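You operate a simulated robot arm through the tools that you are given. There is no shell and no other tool.

The job below is to be done with a simulated two-armed robot. You get a single attempt, and the scene is never put back.

TASK
Fill the green pipe to 20 and the yellow pipe to 20 from the tank, and close their taps.
Fine: each pipe's tap opened fully; let no pipe run over; leave the third pipe and the cell tap alone.
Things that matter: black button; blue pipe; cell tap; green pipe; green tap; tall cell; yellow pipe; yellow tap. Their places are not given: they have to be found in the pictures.

Only the result counts: the job must be done as asked and must still hold three seconds after the hand-in. Knocking over, shifting, dropping, spilling or breaking anything else fails it.

THE ROBOT
Two 7-joint arms with fingered hands on one trunk that stands fixed in place. Base frame: the origin is at the foot of the trunk, x ahead of it, y to its left, z up; the work surface is at about z = 0.88. Lengths are in m, angles in rad, forces in N, time in s.
The left shoulder is at [0.07, 0.171, 1.427], the right one opposite. Payload 5 kg a hand.
The TCP of each hand is the grasp point between the finger pads, 0.043 m short of the fingertips. In the tool frame z runs along the fingers and y along their closing line. The gripper opens to 0.144 m. The gripper's body begins 0.05 m behind the TCP. The gripper is a hand of 5 fingers: y runs from the thumb to the fingers, the wrist lies at [-0.021, -0.124, -0.221] in the tool frame, and closing takes about 1.5 s.
Orientation is told as [roll, pitch, yaw] about the base's x, y, z axes, in that order, counted from this pose: with the fingers straight down and the wrist toward the robot, the tool's x, y and z point along [0, 1, 0], [1, 0, 0] and [0, 0, -1] of the base frame.

THE INTERFACE
- The arms move only by the tool send_rows. It takes "left_steps", "right_steps" or both (then of equal length, played together; a hand with none holds still); each is a list of rows, each an object of numbers (a shift or turn left out is 0, a gripper value left out holds the last): "x", "y", "z": the shift along the tool's x, y, z in m; "ax", "ay", "az": the turn, a rotation vector about the tool's x, y, z in rad. In form: [{"x": .., "y": .., "z": .., "ax": .., "ay": .., "az": ..}, ...]. A call has 1 to 20 rows; each row is the pose to reach, as a shift and turn from the pose commanded when the call began, along the tool's axes at that moment. "left_gripper" and "right_gripper" are, for a hand that has rows, the gripper command, from -1 (shut) to 1 (fully open), values between in proportion, set as the call begins (left out, the last holds). Each row takes 0.2 s and may step no farther than 0.05 m and 0.15 rad from the row before; otherwise, or with a gripper value out of range, the whole call is refused. A pose out of reach is approached as far as the arm can. The call stops where the force on the tool passes 90 N (or 10 N more than at its start, if that is more) or the arm is blocked; 0.2 s more then pass. The fingers move at their own pace (about 0.045 m/s each) and stop on an object; they squeeze with about 27 N. The grip force told is the motor's: it shows also when the fingers shut on nothing. Time passes only in rows, and 0.2 s behind the last, so rows that repeat a pose let the fingers close. It gives the time, the measured TCP pose, the force on the tool (base axes), the opening and the grip force at its end, in the units of the frame above (readings bear some noise), with the torque about the TCP (base axes, N m) and any sound that the robot's microphone picked up.
- Cameras (640 x 400 px; columns grow to the right, rows downward): "scene" is now at [0.13, -0.0474, 1.6794]; the picture's right is [-0.51, -0.86, 0.00], its down [-0.34, 0.20, -0.92] and it looks along [0.79, -0.47, -0.39] (base axes); focal length 316 px, centre (320, 200). "left" rides on the left gripper at [-0.086, -0.108, -0.168] in its tool frame; the picture's right is [-0.80, -0.28, 0.53], its down [0.54, -0.73, 0.42] and it looks along [0.27, 0.63, 0.73] (tool axes); focal length 275 px, centre (320, 200). "right" rides on the right gripper at [0.086, -0.108, -0.168] in its tool frame; the picture's right is [-0.80, 0.28, -0.53], its down [-0.54, -0.73, 0.42] and it looks along [-0.27, 0.63, 0.73] (tool axes); focal length 275 px, centre (320, 200).
- get_image(camera): a new picture of that camera. No time passes.
- raise_lower(by): slides the trunk up (or, below 0, down) by that many m; the arms and the scene camera ride with it, the base frame stays. It gives what a move gives, with no picture.
- set_fingers(index, middle, ring, little, thumb_bend, thumb_turn, hand): sets how far each is bent, from 0 (flat) to 100 (curled in); at 30 the hand is open as for a grip, at 70 the pads meet at the TCP. One left out holds its place. A second passes; each finger stops where it meets its share of the squeeze, and holds until it gets a number again. A gripper value or a shape takes the hand back. It gives what a move gives, with no picture; readings hold the bend of each and the force on index, middle, ring, little, thumb and palm. thumb_turn goes from beside the hand (0) to across from the fingers (100), as for a grip.
- set_grasp(shape, hand): the hand has 5 fingers and takes this shape, open, in about a second: jaw (thumb against the fingers, like two jaws); tri (thumb and two fingers); tip (a fingertip pinch); poke (one finger out to press); point (the index stretched); flat (the hand flat); cup (the hand cupped); fist (a fist). The gripper value then closes the fingers along that shape, each until it touches; the sizes above hold for jaw. It gives what a move gives, with no picture.
- aim_head(pan, tilt): turns the head with the scene camera to pan (to the left, within 1.501 rad either way) and tilt (down, from -0.506 to 1.204), counted from straight ahead of the robot. It gives what a move gives.
- locate(camera, pixels): for up to 12 pixels [column, row] of the newest picture of that camera ("zoom" is the newest enlarged one), the place [x, y, z] in the base frame of the surface seen there, good to about 0.002 m. No time passes.
- zoom(camera, box): a new picture of the part [left, top, right, bottom] of that camera's present view, enlarged. No time passes.
- finish_job(): hands the job in; it is judged then, once.

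Leave the grippers open and the arms clear of the work at the hand-in unless told otherwise.

The tools are called after "Call:" as a command line: name --argument value ..., lists and objects as JSON in quotes. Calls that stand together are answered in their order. send_rows: Moves the arms, as the interface text tells. Its arguments: {"type":"object","properties":{"left_steps":{"type":"array"},"left_gripper":{"type":"number"},"right_steps":{"type":"array"},"right_gripper":{"type":"number"}},"required":[]} The other tools are called the same way: raise_lower (by) slides the trunk up or down; set_grasp (shape, hand) gives the hand a shape; set_fingers (index, middle, ring, little, thumb_bend, thumb_turn, hand) moves the fingers one by one; aim_head (pan, tilt) turns the head that bears the scene camera; get_image (camera) takes a picture; locate (camera, pixels) gives the place of the surface under pixels of a picture; zoom (camera, box) takes an enlarged picture of a part of a camera's view; finish_job () hands the job in.

At the start:

```text
time_s: 0.0
left_tcp_pos: [0.8077, -0.034, 1.585]
left_tcp_rot: [0.001, -0.001, 0.0]
left_wrist_force: [0.0, -0.2, -0.4]
left_ft_torque: [-0.01, -0.01, 0.02]
left_gripper_width: 0.1436
left_gripper_force: 0.1
left_shape: jaw
left_bend: [30.0, 30.0, 30.0, 30.0, 30.0, 98.0]
left_finger forces: [0.1, 0.1, 0.0, 0.0, 0.0, 0.0]
right_tcp_pos: [0.5432, -0.585, 1.5902]
right_tcp_rot: [-0.001, 0.0, 0.001]
right_wrist_force: [0.2, -1.1, 0.0]
right_ft_torque: [-0.03, 0.02, -0.04]
right_gripper_width: 0.1438
right_gripper_force: 0.0
right_shape: jaw
right_bend: [30.0, 30.0, 30.0, 30.0, 30.0, 98.0]
right_finger forces: [0.0, 0.0, 0.0, 0.1, 0.0, 0.1]
trunk travel left (down, up): [-0.525, 0.415]
head pan, tilt: [-0.534, 0.401]
```

scene: 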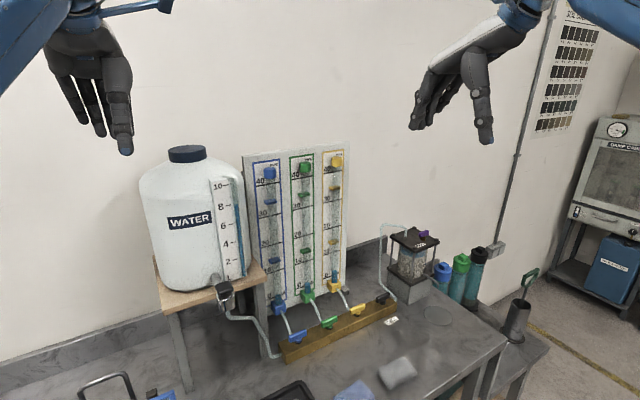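
right: 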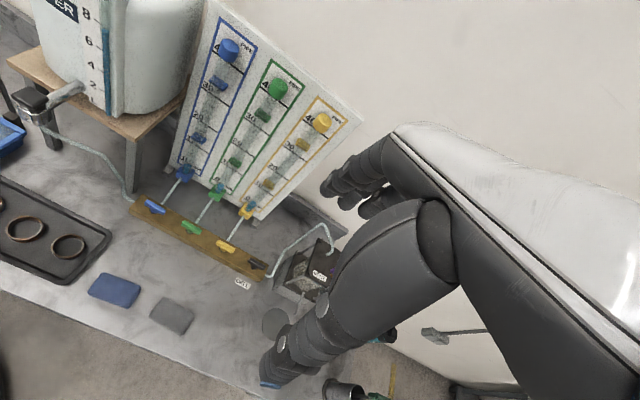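
left: 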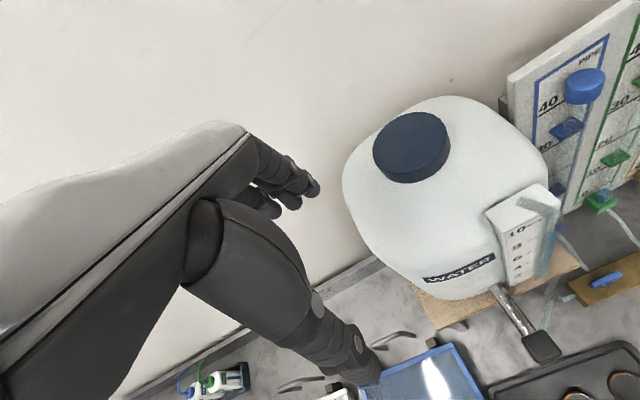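

I see the water tank on the left, the panel with blue, green and yellow pipes, and a brass manifold with taps in front of it. I'll zoom in on the taps and pipes to look closer.

Call:
zoom --camera "scene" --box '[240, 260, 440, 385]'

Call:
zoom --camera "scene" --box '[240, 140, 360, 300]'

Call:
zoom --camera "right" --box '[100, 150, 340, 300]'

```text
3.20 times, centred on (340, 322) of scene
```

zoom: 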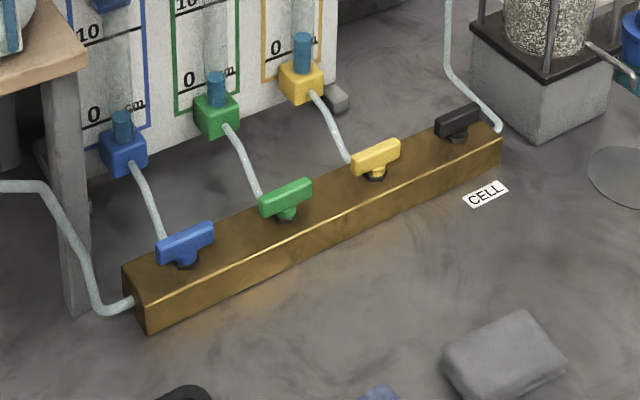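

```text
2.50 times, centred on (300, 220) of scene
```

zoom: 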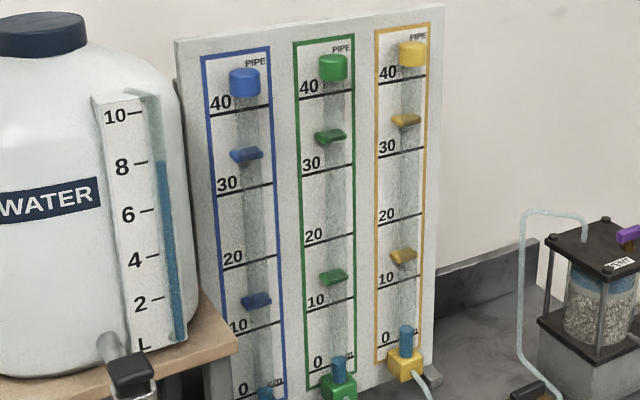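

```text
2.67 times, centred on (220, 225) of right
```

zoom: 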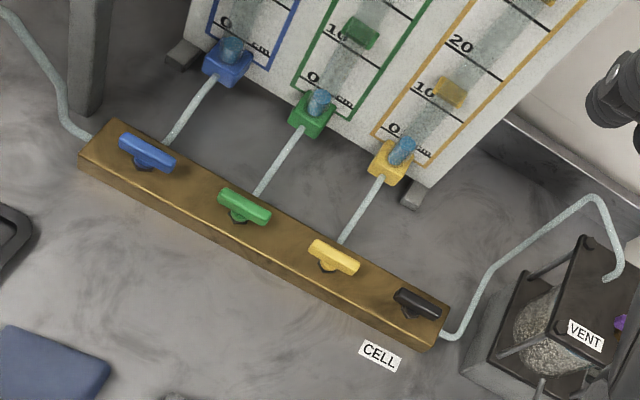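

The three pipe taps and the black cell tap sit along the brass manifold, all handles along it, so probably shut. Next I look at the tank's outlet for the black button and at the rest of the table.

Call:
zoom --camera "scene" --box '[190, 260, 290, 322]'

Call:
zoom --camera "right" --box '[0, 60, 140, 148]'

Call:
zoom --camera "left" --box '[440, 250, 640, 375]'

Call:
aim_head --pan -0.45 --tilt 0.7

Call:
get_image --camera "scene"

```text
6.40 times, centred on (240, 291) of scene
```

zoom: 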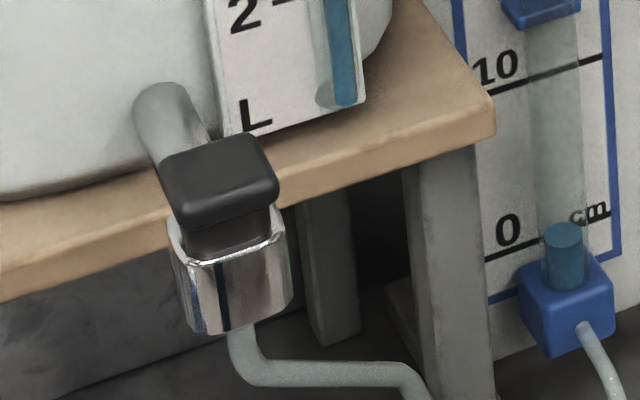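

```text
4.55 times, centred on (70, 104) of right
```

zoom: 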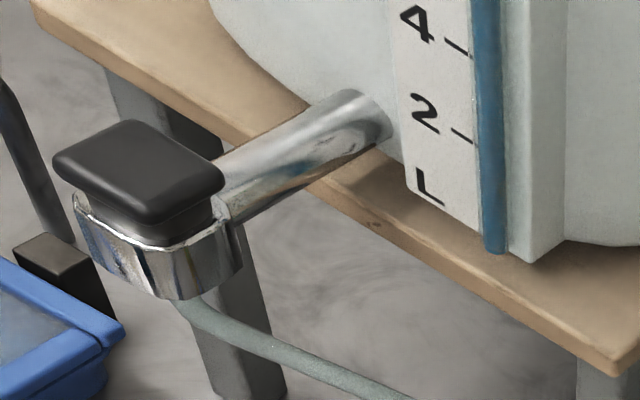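

```text
3.20 times, centred on (540, 312) of left
```

zoom: 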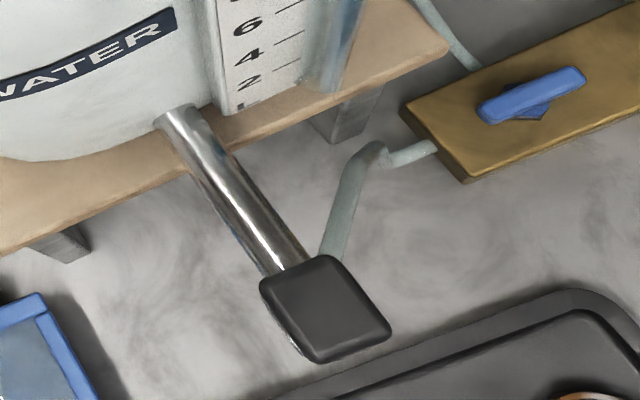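

```text
time_s: 0.8
left_tcp_pos: [0.809, -0.0346, 1.5846]
left_tcp_rot: [0.001, 0.001, 0.0]
left_wrist_force: [0.1, -0.5, -0.5]
left_ft_torque: [0.01, 0.0, 0.02]
left_gripper_width: 0.1438
left_gripper_force: 0.1
left_shape: jaw
left_bend: [30.0, 30.0, 30.0, 30.0, 30.0, 98.0]
left_finger forces: [0.1, 0.1, 0.0, 0.0, 0.1, 0.0]
right_tcp_pos: [0.5414, -0.5865, 1.591]
right_tcp_rot: [-0.001, 0.0, 0.0]
right_wrist_force: [0.2, -0.7, -0.6]
right_ft_torque: [-0.03, 0.01, 0.01]
right_gripper_width: 0.1438
right_gripper_force: 0.2
right_shape: jaw
right_bend: [30.0, 30.0, 30.0, 30.0, 30.0, 98.0]
right_finger forces: [0.1, 0.1, 0.0, 0.0, 0.0, 0.0]
trunk travel left (down, up): [-0.525, 0.415]
head pan, tilt: [-0.45, 0.7]
```

```text
taken
```

scene: 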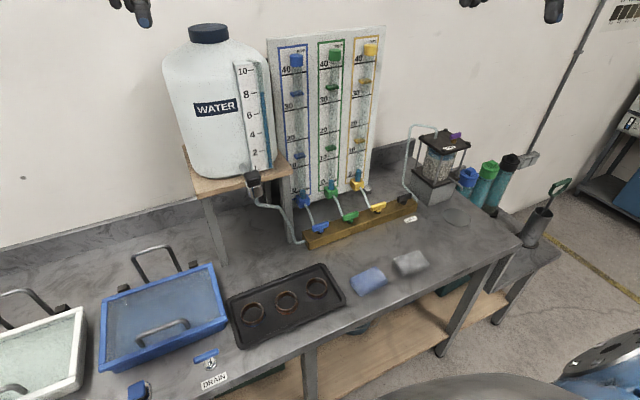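

The black button is on the tank's spout at about (254,178), seen from above. Now I measure where the taps, button and pipes are.

Call:
zoom --camera "scene" --box '[290, 170, 430, 258]'

Call:
locate --camera "zoom" --pixels '[[105, 270], [175, 253], [247, 220], [312, 203], [375, 178], [433, 158], [500, 135], [560, 120], [90, 345], [580, 195], [200, 330], [340, 270]]'

Call:
zoom --camera "scene" --box '[220, 150, 300, 200]'

Call:
locate --camera "zoom" --pixels '[[215, 185], [280, 175], [300, 215], [235, 230], [262, 200], [250, 270], [320, 160]]'

```text
4.55 times, centred on (360, 214) of scene
```

zoom: 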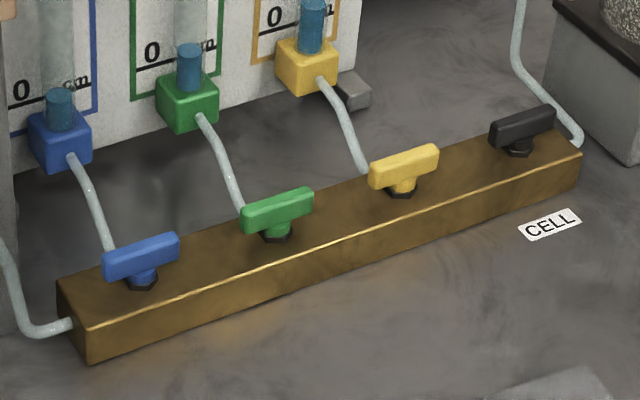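

```text
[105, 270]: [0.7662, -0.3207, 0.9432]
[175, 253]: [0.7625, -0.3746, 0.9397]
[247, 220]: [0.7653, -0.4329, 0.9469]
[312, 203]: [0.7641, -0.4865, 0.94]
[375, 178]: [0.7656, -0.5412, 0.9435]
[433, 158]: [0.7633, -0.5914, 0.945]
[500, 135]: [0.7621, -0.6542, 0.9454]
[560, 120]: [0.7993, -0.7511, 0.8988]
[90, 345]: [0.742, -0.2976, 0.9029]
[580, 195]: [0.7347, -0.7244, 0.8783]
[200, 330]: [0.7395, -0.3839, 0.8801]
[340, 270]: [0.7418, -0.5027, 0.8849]
```

```text
8.00 times, centred on (260, 175) of scene
```

zoom: 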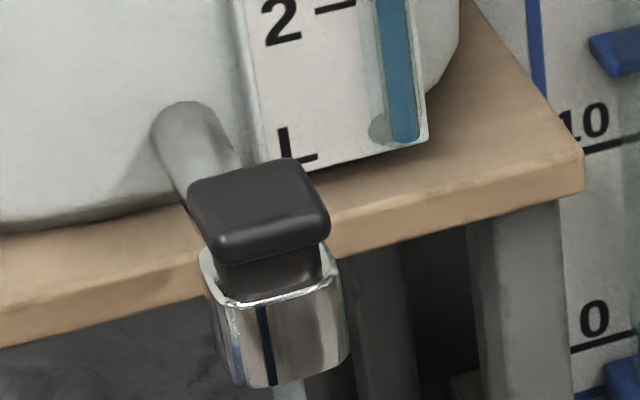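

```text
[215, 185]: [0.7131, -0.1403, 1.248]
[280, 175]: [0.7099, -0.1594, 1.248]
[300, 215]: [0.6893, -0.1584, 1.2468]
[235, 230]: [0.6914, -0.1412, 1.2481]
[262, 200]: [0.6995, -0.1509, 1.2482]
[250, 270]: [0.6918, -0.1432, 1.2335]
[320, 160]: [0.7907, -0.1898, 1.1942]
```

Button top is about (0.70, -0.15, 1.248); green handle centre about (0.765, -0.459, 0.945), yellow about (0.765, -0.567, 0.945). I'll look more closely at the handles' edges, and shape the left hand to poke to see its finger.

Call:
zoom --camera "scene" --box '[330, 190, 400, 234]'

Call:
locate --camera "zoom" --pixels '[[120, 195], [140, 235], [245, 165], [263, 200], [115, 220], [265, 180], [193, 185], [190, 260], [130, 255], [60, 250], [200, 300], [150, 100]]'

Call:
set_grasp --hand "left" --shape "poke"

Call:
get_image --camera "left"

```text
9.09 times, centred on (365, 212) of scene
```

zoom: 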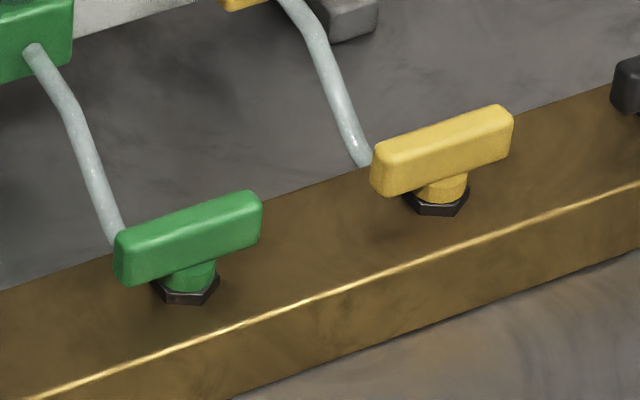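

```text
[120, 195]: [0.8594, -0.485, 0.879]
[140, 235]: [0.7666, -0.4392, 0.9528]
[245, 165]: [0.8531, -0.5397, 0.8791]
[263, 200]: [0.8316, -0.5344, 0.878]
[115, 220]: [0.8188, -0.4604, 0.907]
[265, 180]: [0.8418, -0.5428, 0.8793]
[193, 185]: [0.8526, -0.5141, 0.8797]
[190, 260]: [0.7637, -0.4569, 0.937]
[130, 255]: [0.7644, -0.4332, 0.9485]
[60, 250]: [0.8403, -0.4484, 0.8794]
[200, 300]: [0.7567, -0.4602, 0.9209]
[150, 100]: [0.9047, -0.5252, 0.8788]
```

```text
time_s: 1.7
left_tcp_pos: [0.8085, -0.034, 1.5851]
left_tcp_rot: [-0.002, -0.001, 0.001]
left_wrist_force: [0.4, 0.2, 0.5]
left_ft_torque: [0.0, 0.0, 0.02]
left_gripper_width: 0.0002
left_gripper_force: 0.1
left_shape: poke
left_bend: [70.0, 70.0, 99.0, 99.0, 100.0, 100.0]
left_finger forces: [0.0, 0.1, 0.0, 0.0, 0.1, 0.1]
right_tcp_pos: [0.542, -0.586, 1.5912]
right_tcp_rot: [-0.001, 0.001, 0.001]
right_wrist_force: [0.8, 0.1, 0.0]
right_ft_torque: [0.03, 0.02, 0.01]
right_gripper_width: 0.1432
right_gripper_force: 0.1
right_shape: jaw
right_bend: [30.0, 30.0, 30.0, 30.0, 30.0, 98.0]
right_finger forces: [0.1, 0.0, 0.1, 0.0, 0.0, 0.1]
trunk travel left (down, up): [-0.525, 0.415]
head pan, tilt: [-0.45, 0.7]
```

```text
taken
```

left: 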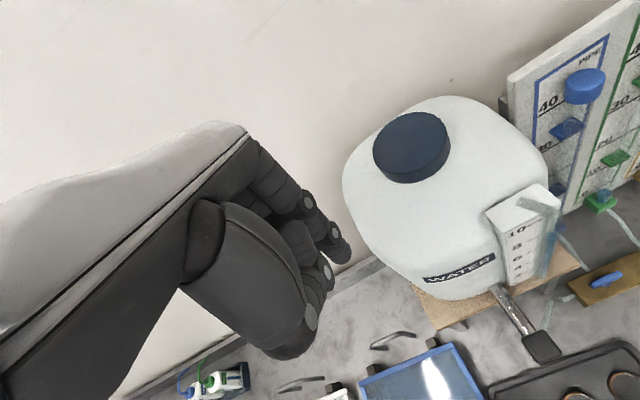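

The left hand is in poke shape. I locate its fingertips in the left picture around (340,250) and (328,275).

Call:
zoom --camera "left" --box '[220, 140, 380, 370]'

Call:
locate --camera "left" --pixels '[[342, 255], [335, 235], [328, 278], [310, 310], [308, 200], [290, 350], [320, 265], [348, 250]]'

Call:
aim_head --pan 0.0 --tilt 0.2

Call:
get_image --camera "scene"

```text
1.74 times, centred on (300, 255) of left
```

zoom: 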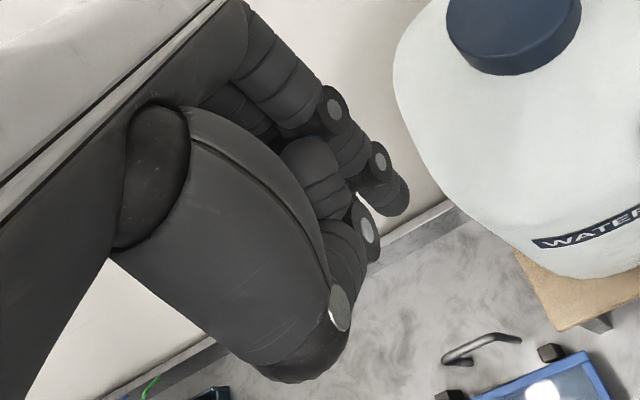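

```text
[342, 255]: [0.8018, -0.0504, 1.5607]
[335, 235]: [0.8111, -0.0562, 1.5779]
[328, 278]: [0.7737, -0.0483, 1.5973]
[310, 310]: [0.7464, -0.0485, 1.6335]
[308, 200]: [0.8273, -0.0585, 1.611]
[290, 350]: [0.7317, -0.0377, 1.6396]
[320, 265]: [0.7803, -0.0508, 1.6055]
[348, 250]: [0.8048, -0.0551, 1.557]
```

```text
time_s: 2.6
left_tcp_pos: [0.8096, -0.0337, 1.5852]
left_tcp_rot: [0.0, 0.0, -0.001]
left_wrist_force: [-0.4, 0.0, -0.4]
left_ft_torque: [0.01, 0.01, -0.02]
left_gripper_width: 0.0003
left_gripper_force: 0.0
left_shape: poke
left_bend: [70.0, 70.0, 99.0, 99.0, 100.0, 100.0]
left_finger forces: [0.0, 0.0, 0.0, 0.0, 0.1, 0.0]
right_tcp_pos: [0.5423, -0.5859, 1.5892]
right_tcp_rot: [0.0, 0.0, 0.001]
right_wrist_force: [0.3, 0.2, -0.6]
right_ft_torque: [-0.03, 0.02, 0.01]
right_gripper_width: 0.1433
right_gripper_force: 0.1
right_shape: jaw
right_bend: [30.0, 30.0, 30.0, 30.0, 30.0, 98.0]
right_finger forces: [0.1, 0.0, 0.0, 0.1, 0.0, 0.0]
trunk travel left (down, up): [-0.525, 0.415]
head pan, tilt: [0.0, 0.201]
```

```text
taken
```

scene: 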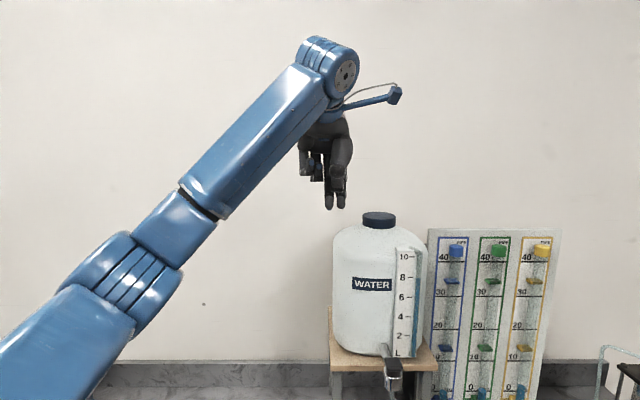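

In poke shape the index and middle tips reach about 0.03 m below the TCP, right under it. I zoom on the hand from the head to confirm.

Call:
zoom --camera "scene" --box '[280, 100, 400, 220]'

Call:
locate --camera "zoom" --pixels '[[310, 345], [330, 345], [362, 340], [310, 315], [350, 300], [290, 300]]'

```text
3.33 times, centred on (340, 160) of scene
```

zoom: 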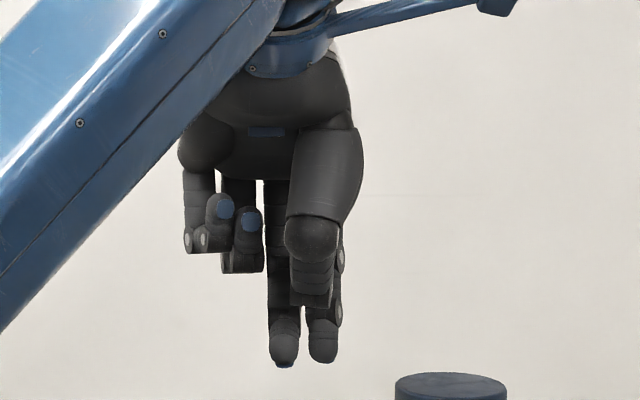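

```text
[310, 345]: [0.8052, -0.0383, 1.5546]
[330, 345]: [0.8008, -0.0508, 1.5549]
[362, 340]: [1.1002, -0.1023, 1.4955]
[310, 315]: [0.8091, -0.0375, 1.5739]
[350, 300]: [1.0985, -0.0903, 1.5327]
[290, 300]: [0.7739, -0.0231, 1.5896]
```

The tips sit about 0.035 m below the TCP. Now I check the tank's front surface above the button for clearance of the hand body.

Call:
aim_head --pan -0.3 --tilt 0.5

Call:
get_image --camera "scene"

```text
time_s: 3.4
left_tcp_pos: [0.8091, -0.0353, 1.585]
left_tcp_rot: [0.0, 0.0, 0.001]
left_wrist_force: [-0.3, 0.4, -0.3]
left_ft_torque: [0.02, -0.03, 0.01]
left_gripper_width: 0.0003
left_gripper_force: 0.0
left_shape: poke
left_bend: [70.0, 70.0, 99.0, 99.0, 100.0, 100.0]
left_finger forces: [0.1, 0.0, 0.1, 0.0, 0.0, 0.0]
right_tcp_pos: [0.5424, -0.5865, 1.5909]
right_tcp_rot: [-0.001, 0.0, -0.001]
right_wrist_force: [0.7, -0.3, -0.3]
right_ft_torque: [0.02, 0.0, 0.02]
right_gripper_width: 0.1434
right_gripper_force: 0.1
right_shape: jaw
right_bend: [30.0, 30.0, 30.0, 30.0, 30.0, 98.0]
right_finger forces: [0.0, 0.1, 0.1, 0.0, 0.1, 0.0]
trunk travel left (down, up): [-0.525, 0.415]
head pan, tilt: [-0.3, 0.499]
```

```text
taken
```

scene: 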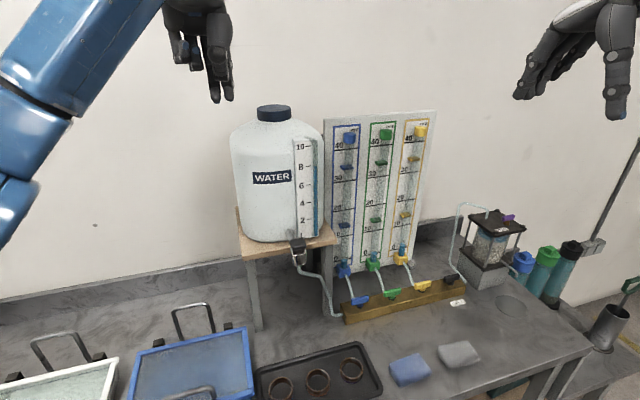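

Call:
locate --camera "scene" --pixels '[[285, 225], [265, 205], [265, 160], [310, 160], [308, 220], [255, 235], [275, 115], [297, 236], [350, 165], [350, 250], [283, 233], [325, 235]]'

Call:
zoom --camera "scene" --box '[320, 100, 450, 280]'

Call:
locate --camera "zoom" --pixels '[[165, 352], [228, 335], [295, 315], [170, 255], [235, 238], [302, 225], [230, 285], [230, 130], [240, 70], [300, 130]]'

```text
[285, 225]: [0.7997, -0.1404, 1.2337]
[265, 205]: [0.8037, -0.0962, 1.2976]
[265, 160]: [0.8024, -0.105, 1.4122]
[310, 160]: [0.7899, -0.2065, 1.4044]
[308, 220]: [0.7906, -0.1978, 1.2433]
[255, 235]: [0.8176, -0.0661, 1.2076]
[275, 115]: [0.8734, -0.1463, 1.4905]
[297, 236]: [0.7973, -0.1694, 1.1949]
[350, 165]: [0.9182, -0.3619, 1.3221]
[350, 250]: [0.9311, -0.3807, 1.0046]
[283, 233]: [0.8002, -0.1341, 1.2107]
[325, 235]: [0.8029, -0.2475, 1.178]
```

```text
2.22 times, centred on (385, 190) of scene
```

zoom: 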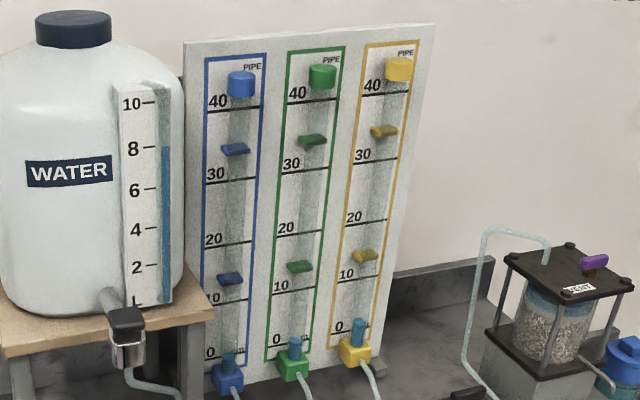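

```text
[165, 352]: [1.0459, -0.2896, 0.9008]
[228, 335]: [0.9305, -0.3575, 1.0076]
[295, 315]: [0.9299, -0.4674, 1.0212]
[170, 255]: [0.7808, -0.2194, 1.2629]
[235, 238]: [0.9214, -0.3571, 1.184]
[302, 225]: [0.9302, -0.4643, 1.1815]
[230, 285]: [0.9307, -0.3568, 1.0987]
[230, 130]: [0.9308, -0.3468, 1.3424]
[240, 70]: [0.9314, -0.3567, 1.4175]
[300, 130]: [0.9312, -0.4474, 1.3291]
```

The tank's front face is at about x=0.79-0.80, so a hand at x=0.70 clears it. Now I read the scale marks and present levels of the pipes precisely.

Call:
zoom --camera "scene" --box '[360, 190, 420, 270]'

Call:
locate --camera "zoom" --pixels '[[140, 365], [235, 340], [140, 133], [245, 105], [325, 335], [455, 305], [380, 95], [445, 80], [168, 345], [372, 310], [355, 210], [165, 245]]'

```text
5.00 times, centred on (390, 230) of scene
```

zoom: 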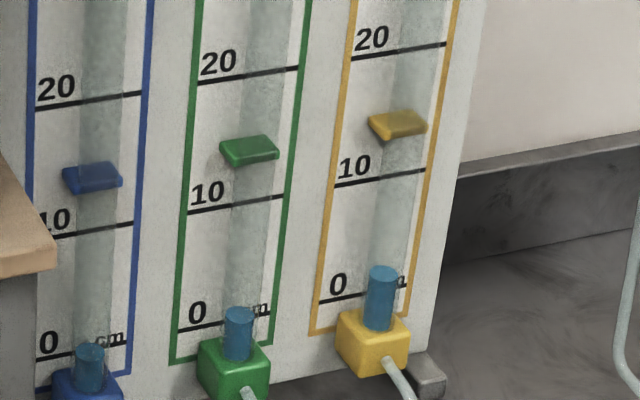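

```text
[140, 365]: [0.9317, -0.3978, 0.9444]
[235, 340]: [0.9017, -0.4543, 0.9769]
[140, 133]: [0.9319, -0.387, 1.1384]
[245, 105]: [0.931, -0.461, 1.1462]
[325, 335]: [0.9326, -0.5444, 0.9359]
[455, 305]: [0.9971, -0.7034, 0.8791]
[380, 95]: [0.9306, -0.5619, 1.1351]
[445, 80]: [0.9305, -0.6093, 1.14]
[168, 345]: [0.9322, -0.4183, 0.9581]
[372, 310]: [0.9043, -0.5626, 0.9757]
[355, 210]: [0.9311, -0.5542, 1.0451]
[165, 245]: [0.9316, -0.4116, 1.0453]
```

I locate the lines of the marks themselves (green 0 at (188,330), 10 at (200,212), 20 at (205,82); yellow 0 at (330,300), 10 at (345,184), 20 at (360,57)) and the water tops.

Call:
locate --camera "zoom" --pixels '[[188, 330], [200, 211], [215, 79], [285, 69], [330, 300], [345, 184], [365, 56], [435, 45], [238, 314], [238, 322], [383, 274], [383, 280]]'

```text
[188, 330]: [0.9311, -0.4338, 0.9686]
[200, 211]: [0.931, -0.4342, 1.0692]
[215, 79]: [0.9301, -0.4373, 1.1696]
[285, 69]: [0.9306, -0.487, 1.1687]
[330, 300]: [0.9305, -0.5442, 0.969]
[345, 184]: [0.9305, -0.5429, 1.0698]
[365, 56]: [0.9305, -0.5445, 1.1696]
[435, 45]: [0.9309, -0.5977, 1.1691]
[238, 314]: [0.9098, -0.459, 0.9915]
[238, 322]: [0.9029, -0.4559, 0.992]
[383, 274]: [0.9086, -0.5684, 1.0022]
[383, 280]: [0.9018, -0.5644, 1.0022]
```

0 is at z=0.969 and 20 at z=1.169. Water tops now read green z≈0.992 (2.3) and yellow z≈1.002 (3.3). My plan is to turn the taps by pushing with the right index finger, and to press the button with the left. I shape the right hand with only the index out.

Call:
set_grasp --hand "right" --shape "poke"

Call:
set_fingers --hand "right" --middle 100

Call:
get_image --camera "right"

Call:
aim_head --pan -0.7 --tilt 0.3

Call:
get_image --camera "scene"

```text
time_s: 4.3
left_tcp_pos: [0.8093, -0.0341, 1.5845]
left_tcp_rot: [-0.002, -0.002, -0.001]
left_wrist_force: [-0.6, 0.4, 0.4]
left_ft_torque: [-0.02, 0.01, 0.02]
left_gripper_width: 0.0002
left_gripper_force: 0.1
left_shape: poke
left_bend: [70.0, 70.0, 99.0, 99.0, 100.0, 100.0]
left_finger forces: [0.0, 0.0, 0.0, 0.1, 0.1, 0.0]
right_tcp_pos: [0.5422, -0.5869, 1.5911]
right_tcp_rot: [0.0, 0.0, 0.001]
right_wrist_force: [0.8, 0.2, 0.2]
right_ft_torque: [0.0, 0.0, 0.0]
right_gripper_width: 0.0002
right_gripper_force: 0.1
right_shape: poke
right_bend: [70.0, 70.0, 99.0, 99.0, 100.0, 100.0]
right_finger forces: [0.1, 0.0, 0.0, 0.1, 0.0, 0.0]
trunk travel left (down, up): [-0.525, 0.415]
head pan, tilt: [-0.3, 0.499]
```

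```text
time_s: 5.3
left_tcp_pos: [0.8084, -0.0337, 1.5856]
left_tcp_rot: [0.0, 0.0, 0.0]
left_wrist_force: [-0.2, 0.6, -0.4]
left_ft_torque: [-0.03, 0.03, 0.02]
left_gripper_width: 0.0
left_gripper_force: 0.0
left_shape: poke
left_bend: [70.0, 70.0, 99.0, 99.0, 100.0, 100.0]
left_finger forces: [0.0, 0.1, 0.1, 0.1, 0.1, 0.1]
right_tcp_pos: [0.5411, -0.5856, 1.5915]
right_tcp_rot: [-0.001, 0.001, 0.0]
right_wrist_force: [0.9, -0.1, 0.1]
right_ft_torque: [0.0, 0.0, -0.01]
right_gripper_width: 0.0489
right_gripper_force: 0.1
right_shape: fingers
right_bend: [70.0, 100.0, 99.0, 99.0, 100.0, 100.0]
right_finger forces: [0.0, 0.0, 0.0, 0.1, 0.0, 0.1]
trunk travel left (down, up): [-0.525, 0.415]
head pan, tilt: [-0.3, 0.499]
```

```text
taken
```

right: 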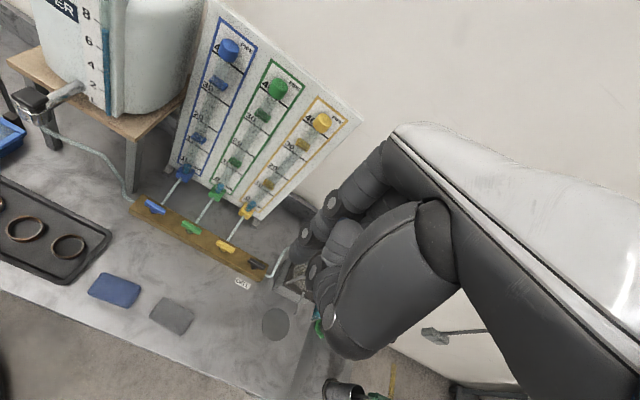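

```text
time_s: 6.2
left_tcp_pos: [0.8094, -0.0337, 1.5845]
left_tcp_rot: [0.0, 0.001, -0.002]
left_wrist_force: [-0.1, 0.3, -0.4]
left_ft_torque: [0.01, -0.03, 0.03]
left_gripper_width: 0.0001
left_gripper_force: 0.0
left_shape: poke
left_bend: [70.0, 70.0, 99.0, 99.0, 100.0, 100.0]
left_finger forces: [0.0, 0.0, 0.0, 0.0, 0.0, 0.0]
right_tcp_pos: [0.5422, -0.5858, 1.5913]
right_tcp_rot: [-0.001, 0.001, 0.0]
right_wrist_force: [-0.5, 0.3, 0.3]
right_ft_torque: [-0.02, 0.0, -0.04]
right_gripper_width: 0.0487
right_gripper_force: 0.1
right_shape: fingers
right_bend: [70.0, 100.0, 99.0, 99.0, 100.0, 100.0]
right_finger forces: [0.0, 0.1, 0.0, 0.1, 0.0, 0.0]
trunk travel left (down, up): [-0.525, 0.415]
head pan, tilt: [-0.7, 0.3]
```

```text
taken
```

scene: 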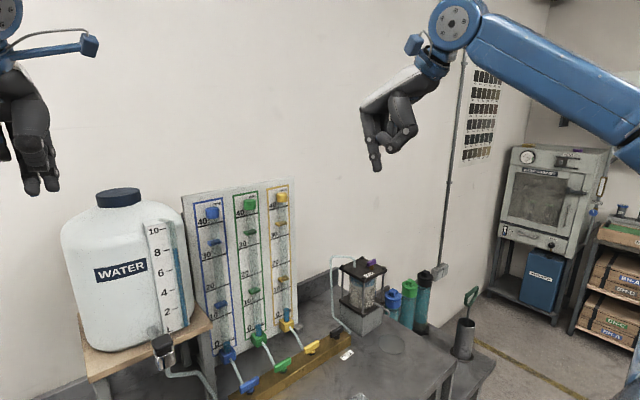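

The right index points down alone at about (376,165). I zoom in to locate its tip relative to the TCP (0.542, -0.586, 1.591).

Call:
zoom --camera "scene" --box '[340, 60, 460, 180]'

Call:
locate --camera "zoom" --pixels '[[180, 345], [200, 345], [190, 362], [188, 320], [180, 280], [175, 330], [205, 335], [260, 280], [315, 270]]'

```text
3.33 times, centred on (400, 120) of scene
```

zoom: 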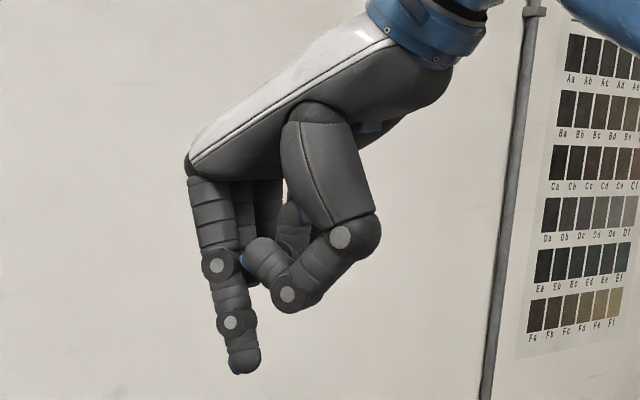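

```text
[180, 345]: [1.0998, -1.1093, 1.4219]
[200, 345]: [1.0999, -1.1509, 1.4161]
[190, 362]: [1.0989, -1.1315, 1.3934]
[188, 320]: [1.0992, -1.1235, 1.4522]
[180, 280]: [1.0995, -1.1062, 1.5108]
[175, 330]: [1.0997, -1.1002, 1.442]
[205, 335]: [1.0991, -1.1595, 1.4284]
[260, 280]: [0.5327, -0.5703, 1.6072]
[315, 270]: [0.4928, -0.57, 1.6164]
```

Call:
locate --camera "zoom" --pixels '[[243, 345], [243, 355], [243, 366], [235, 355], [252, 355], [232, 322], [218, 265], [288, 295], [238, 335]]'

```text
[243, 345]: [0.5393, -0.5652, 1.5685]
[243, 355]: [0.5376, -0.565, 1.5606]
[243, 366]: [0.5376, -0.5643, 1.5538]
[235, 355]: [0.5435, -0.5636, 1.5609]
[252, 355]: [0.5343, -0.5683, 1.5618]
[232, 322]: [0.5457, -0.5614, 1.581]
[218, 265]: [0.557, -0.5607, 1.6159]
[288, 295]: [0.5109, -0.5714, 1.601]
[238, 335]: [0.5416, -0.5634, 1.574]
```

The index tip lies about +0.0145 m in y and 0.040 m below the TCP. Now I move the right hand down to hover just in front of and above the green tap's right end.

Call:
send_rows --right_steps '[{"x": 0.008, "y": 0.018, "z": 0.045}, {"x": 0.016, "y": 0.036, "z": 0.09}, {"x": 0.024, "y": 0.054, "z": 0.135}, {"x": 0.032, "y": 0.072, "z": 0.18}, {"x": 0.04, "y": 0.09, "z": 0.225}, {"x": 0.048, "y": 0.108, "z": 0.27}, {"x": 0.056, "y": 0.126, "z": 0.315}, {"x": 0.064, "y": 0.144, "z": 0.36}, {"x": 0.072, "y": 0.162, "z": 0.405}, {"x": 0.08, "y": 0.18, "z": 0.45}, {"x": 0.0865, "y": 0.183, "z": 0.49}, {"x": 0.0865, "y": 0.183, "z": 0.51}]'

Call:
aim_head --pan -0.55 --tilt 0.65

Call:
get_image --camera "scene"

Call:
get_image --camera "right"

```text
time_s: 8.8
left_tcp_pos: [0.809, -0.0348, 1.5842]
left_tcp_rot: [0.001, 0.001, 0.0]
left_wrist_force: [-0.4, -0.8, 0.0]
left_ft_torque: [0.03, 0.01, 0.02]
left_gripper_width: 0.0001
left_gripper_force: 0.0
left_shape: poke
left_bend: [70.0, 70.0, 99.0, 99.0, 100.0, 100.0]
left_finger forces: [0.1, 0.0, 0.1, 0.0, 0.1, 0.1]
right_tcp_pos: [0.7262, -0.4996, 1.0809]
right_tcp_rot: [0.001, 0.001, 0.0]
right_wrist_force: [-0.6, 0.1, -0.5]
right_ft_torque: [0.0, 0.03, -0.03]
right_gripper_width: 0.0488
right_gripper_force: 0.0
right_shape: fingers
right_bend: [70.0, 100.0, 99.0, 99.0, 100.0, 100.0]
right_finger forces: [0.1, 0.2, 0.0, 0.0, 0.1, 0.0]
trunk travel left (down, up): [-0.525, 0.415]
head pan, tilt: [-0.7, 0.3]
```

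```text
time_s: 9.6
left_tcp_pos: [0.8088, -0.0335, 1.5852]
left_tcp_rot: [0.0, -0.001, 0.002]
left_wrist_force: [-0.4, 0.1, -0.2]
left_ft_torque: [0.01, 0.0, 0.0]
left_gripper_width: 0.0
left_gripper_force: 0.1
left_shape: poke
left_bend: [70.0, 70.0, 99.0, 99.0, 100.0, 100.0]
left_finger forces: [0.0, 0.0, 0.0, 0.1, 0.1, 0.0]
right_tcp_pos: [0.7248, -0.5001, 1.0823]
right_tcp_rot: [0.0, -0.001, 0.003]
right_wrist_force: [0.6, 0.9, 0.2]
right_ft_torque: [-0.02, 0.01, 0.0]
right_gripper_width: 0.0487
right_gripper_force: 0.1
right_shape: fingers
right_bend: [70.0, 100.0, 99.0, 99.0, 100.0, 100.0]
right_finger forces: [0.0, 0.0, 0.1, 0.1, 0.0, 0.0]
trunk travel left (down, up): [-0.525, 0.415]
head pan, tilt: [-0.55, 0.649]
```

```text
taken
```

scene: 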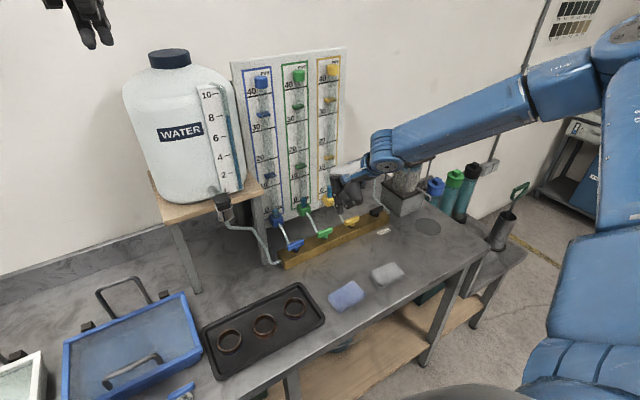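

```text
taken
```

right: 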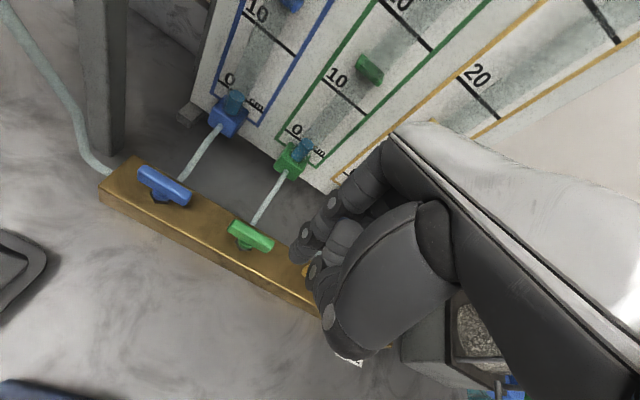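

The hand hovers over the taps; the green handle is at about (250,236) in the right view. I measure it closely from here.

Call:
zoom --camera "right" --box '[210, 200, 320, 280]'

Call:
locate --camera "zoom" --pixels '[[120, 125], [160, 115], [365, 250], [340, 270], [240, 190], [225, 205], [255, 175], [190, 265], [300, 100], [250, 300], [100, 200], [500, 250]]'

```text
5.00 times, centred on (265, 240) of right
```

zoom: 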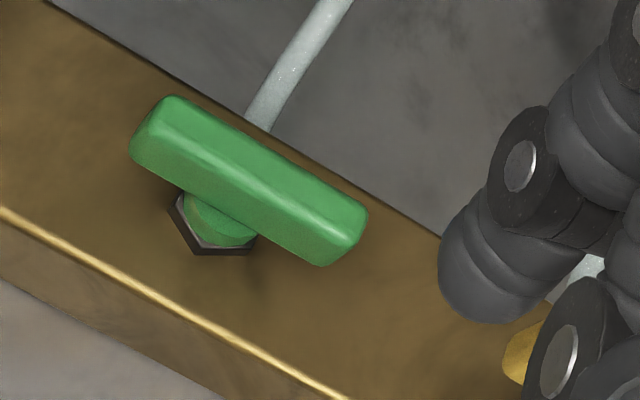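

```text
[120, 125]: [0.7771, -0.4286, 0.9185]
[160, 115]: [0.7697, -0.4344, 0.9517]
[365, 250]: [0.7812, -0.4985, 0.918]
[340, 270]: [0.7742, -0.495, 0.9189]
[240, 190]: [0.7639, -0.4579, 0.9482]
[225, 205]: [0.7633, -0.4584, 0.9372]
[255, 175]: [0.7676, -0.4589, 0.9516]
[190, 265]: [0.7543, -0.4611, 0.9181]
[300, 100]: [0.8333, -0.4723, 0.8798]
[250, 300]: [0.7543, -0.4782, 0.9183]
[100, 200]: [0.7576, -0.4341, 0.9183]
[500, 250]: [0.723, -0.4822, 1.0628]
```

Call:
locate --camera "zoom" --pixels '[[275, 163], [285, 158], [265, 168], [170, 102], [140, 140], [355, 212], [335, 250], [320, 240], [210, 235], [470, 300], [455, 270], [490, 315]]'

```text
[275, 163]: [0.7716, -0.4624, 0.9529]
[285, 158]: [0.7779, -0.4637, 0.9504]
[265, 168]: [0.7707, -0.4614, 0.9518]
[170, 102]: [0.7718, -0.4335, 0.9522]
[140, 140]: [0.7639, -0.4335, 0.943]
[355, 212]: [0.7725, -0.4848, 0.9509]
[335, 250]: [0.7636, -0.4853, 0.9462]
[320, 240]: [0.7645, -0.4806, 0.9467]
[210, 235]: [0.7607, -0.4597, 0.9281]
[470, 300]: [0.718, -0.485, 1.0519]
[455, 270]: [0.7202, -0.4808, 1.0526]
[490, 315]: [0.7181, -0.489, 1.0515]
```

Green tap: axis about (0.771, -0.4595), handle z 0.935-0.953, manifold top z 0.918. I lower the index in front of the handle's right end, tip at z≈0.934, then check.

Call:
send_rows --right_steps '[{"x": 0.0055, "y": 0.006, "z": 0.045}, {"x": 0.0055, "y": 0.008, "z": 0.085}, {"x": 0.0055, "y": 0.008, "z": 0.107}]'

Call:
zoom --camera "right" --box '[200, 160, 360, 280]'

Call:
zoom --camera "scene" --box '[270, 180, 400, 270]'

```text
time_s: 10.4
left_tcp_pos: [0.8089, -0.0326, 1.5848]
left_tcp_rot: [0.0, -0.001, -0.002]
left_wrist_force: [0.3, -0.2, 0.4]
left_ft_torque: [-0.02, -0.04, -0.02]
left_gripper_width: 0.0
left_gripper_force: 0.0
left_shape: poke
left_bend: [70.0, 70.0, 99.0, 99.0, 100.0, 100.0]
left_finger forces: [0.0, 0.0, 0.0, 0.0, 0.1, 0.0]
right_tcp_pos: [0.7341, -0.4943, 0.9744]
right_tcp_rot: [0.001, 0.001, 0.0]
right_wrist_force: [0.4, -0.5, 0.9]
right_ft_torque: [-0.04, 0.0, -0.01]
right_gripper_width: 0.0487
right_gripper_force: 0.0
right_shape: fingers
right_bend: [70.0, 100.0, 99.0, 99.0, 100.0, 100.0]
right_finger forces: [0.0, 0.0, 0.0, 0.0, 0.0, 0.0]
trunk travel left (down, up): [-0.525, 0.415]
head pan, tilt: [-0.55, 0.649]
```

```text
3.33 times, centred on (280, 220) of right
```

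zoom: 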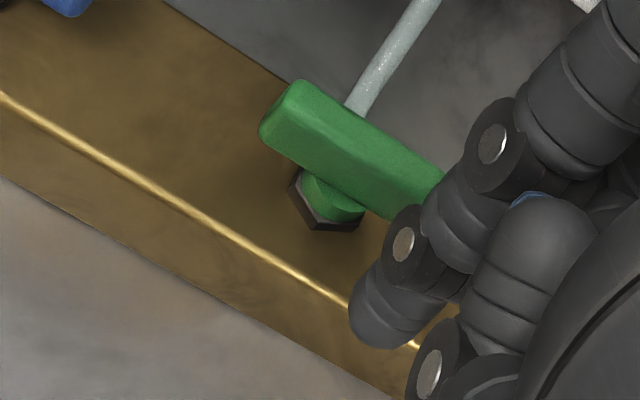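

```text
4.44 times, centred on (335, 225) of scene
```

zoom: 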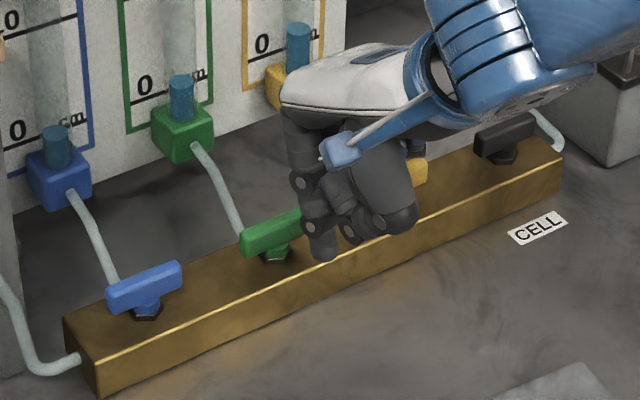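

The index is in front of the green handle's right end. I push gently ahead (+x) to test whether it turns anticlockwise.

Call:
send_rows --right_steps '[{"x": 0, "y": 0.008}, {"x": 0, "y": 0.0165}, {"x": -0.002, "y": 0.0205}, {"x": -0.004, "y": 0.025}, {"x": -0.0048, "y": 0.0286}]'

Call:
zoom --camera "right" --box '[200, 160, 360, 280]'

Call:
zoom --camera "scene" --box '[270, 180, 400, 270]'

```text
time_s: 11.6
left_tcp_pos: [0.8092, -0.034, 1.5846]
left_tcp_rot: [-0.002, 0.001, -0.001]
left_wrist_force: [0.4, -0.4, -0.5]
left_ft_torque: [-0.02, 0.02, -0.01]
left_gripper_width: 0.0
left_gripper_force: 0.1
left_shape: poke
left_bend: [70.0, 70.0, 99.0, 99.0, 100.0, 100.0]
left_finger forces: [0.0, 0.0, 0.1, 0.0, 0.0, 0.0]
right_tcp_pos: [0.7626, -0.4986, 0.9734]
right_tcp_rot: [0.0, 0.0, -0.002]
right_wrist_force: [-1.0, -1.3, 0.6]
right_ft_torque: [-0.06, -0.03, -0.01]
right_gripper_width: 0.0481
right_gripper_force: 0.5
right_shape: fingers
right_bend: [70.0, 100.0, 99.0, 99.0, 100.0, 100.0]
right_finger forces: [1.1, 0.0, 0.1, 0.0, 0.0, 0.0]
trunk travel left (down, up): [-0.525, 0.415]
head pan, tilt: [-0.55, 0.649]
```

```text
3.33 times, centred on (280, 220) of right
```

zoom: 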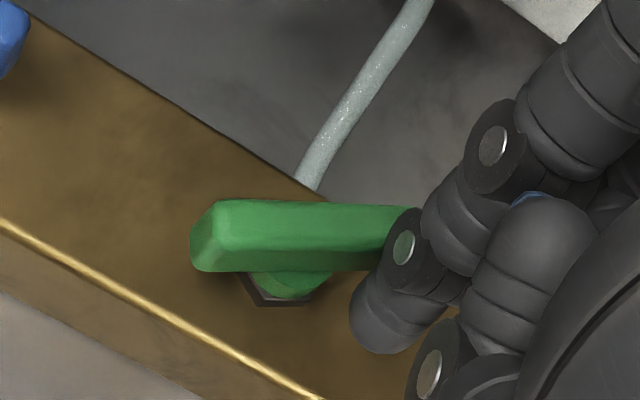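

```text
4.44 times, centred on (335, 225) of scene
```

zoom: 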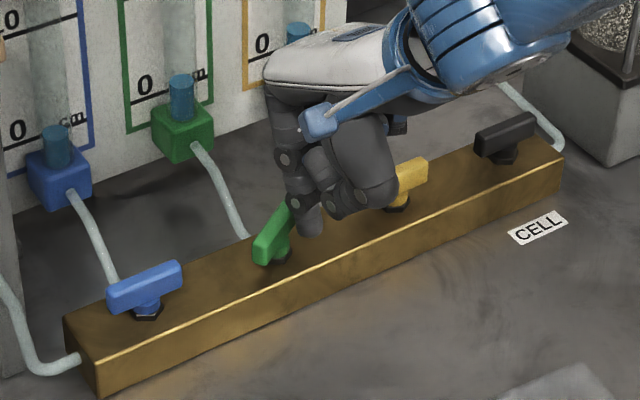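

The green handle turns freely with about 1-2 N, now at some 30°. I carry on along the arc to about 90°.

Call:
send_rows --right_steps '[{"x": 0.0, "y": 0.0066}, {"x": 0.0017, "y": 0.013}, {"x": 0.0049, "y": 0.0187}, {"x": 0.0072, "y": 0.0212}, {"x": 0.0096, "y": 0.0234}]'

Call:
zoom --camera "right" --box '[200, 160, 360, 280]'

Call:
zoom --camera "scene" --box '[270, 180, 400, 270]'

```text
time_s: 12.8
left_tcp_pos: [0.8094, -0.0342, 1.585]
left_tcp_rot: [-0.001, 0.0, 0.0]
left_wrist_force: [0.0, 0.7, 0.0]
left_ft_torque: [-0.04, 0.03, -0.01]
left_gripper_width: 0.0
left_gripper_force: 0.1
left_shape: poke
left_bend: [70.0, 70.0, 99.0, 99.0, 100.0, 100.0]
left_finger forces: [0.1, 0.0, 0.1, 0.0, 0.0, 0.0]
right_tcp_pos: [0.7848, -0.4894, 0.9734]
right_tcp_rot: [0.001, -0.002, -0.001]
right_wrist_force: [0.4, -0.4, 0.0]
right_ft_torque: [-0.01, 0.03, -0.01]
right_gripper_width: 0.0481
right_gripper_force: 0.3
right_shape: fingers
right_bend: [70.0, 100.0, 99.0, 99.0, 100.0, 100.0]
right_finger forces: [0.9, 0.1, 0.1, 0.0, 0.0, 0.0]
trunk travel left (down, up): [-0.525, 0.415]
head pan, tilt: [-0.55, 0.649]
```

```text
3.33 times, centred on (280, 220) of right
```

zoom: 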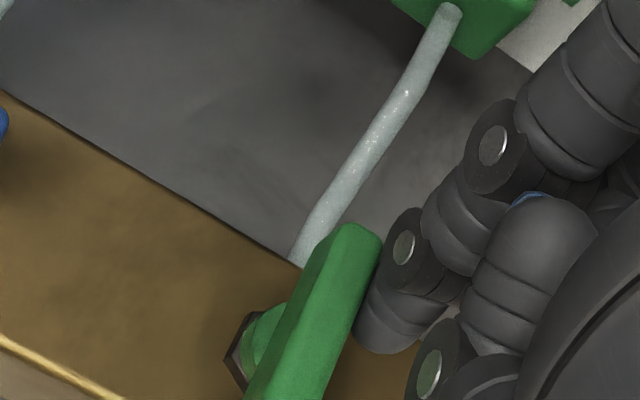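

```text
4.44 times, centred on (335, 225) of scene
```

zoom: 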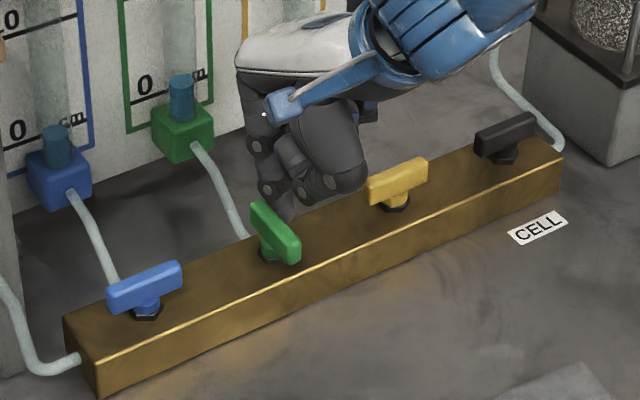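

The green handle now points about along x. I push on a little to find its stop, watching the force.

Call:
send_rows --right_steps '[{"x": 0.002, "y": 0.001}, {"x": 0.004, "y": 0.002}]'

Call:
zoom --camera "scene" --box '[270, 180, 400, 270]'

```text
time_s: 13.4
left_tcp_pos: [0.8082, -0.0356, 1.5842]
left_tcp_rot: [0.0, 0.001, -0.003]
left_wrist_force: [0.3, 1.0, 0.2]
left_ft_torque: [0.01, -0.02, 0.03]
left_gripper_width: 0.0001
left_gripper_force: 0.0
left_shape: poke
left_bend: [70.0, 70.0, 99.0, 99.0, 100.0, 100.0]
left_finger forces: [0.1, 0.1, 0.0, 0.1, 0.0, 0.1]
right_tcp_pos: [0.7879, -0.4871, 0.9741]
right_tcp_rot: [0.001, -0.001, 0.0]
right_wrist_force: [-0.9, -8.0, -0.1]
right_ft_torque: [-0.18, 0.01, -0.02]
right_gripper_width: 0.0474
right_gripper_force: 3.5
right_shape: fingers
right_bend: [70.0, 100.0, 99.0, 99.0, 100.0, 100.0]
right_finger forces: [8.0, 0.0, 0.0, 0.1, 0.0, 0.0]
trunk travel left (down, up): [-0.525, 0.415]
head pan, tilt: [-0.55, 0.649]
```

```text
4.44 times, centred on (335, 225) of scene
```

zoom: 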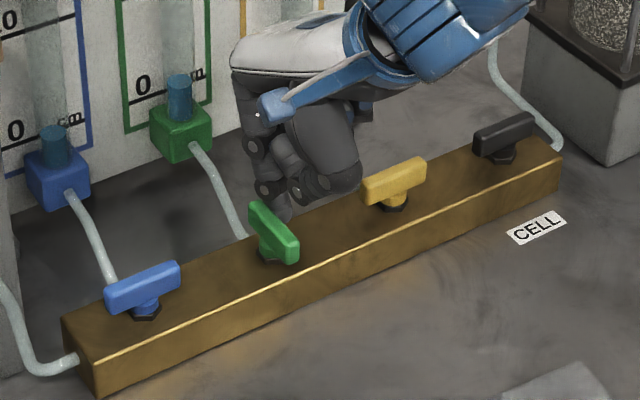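

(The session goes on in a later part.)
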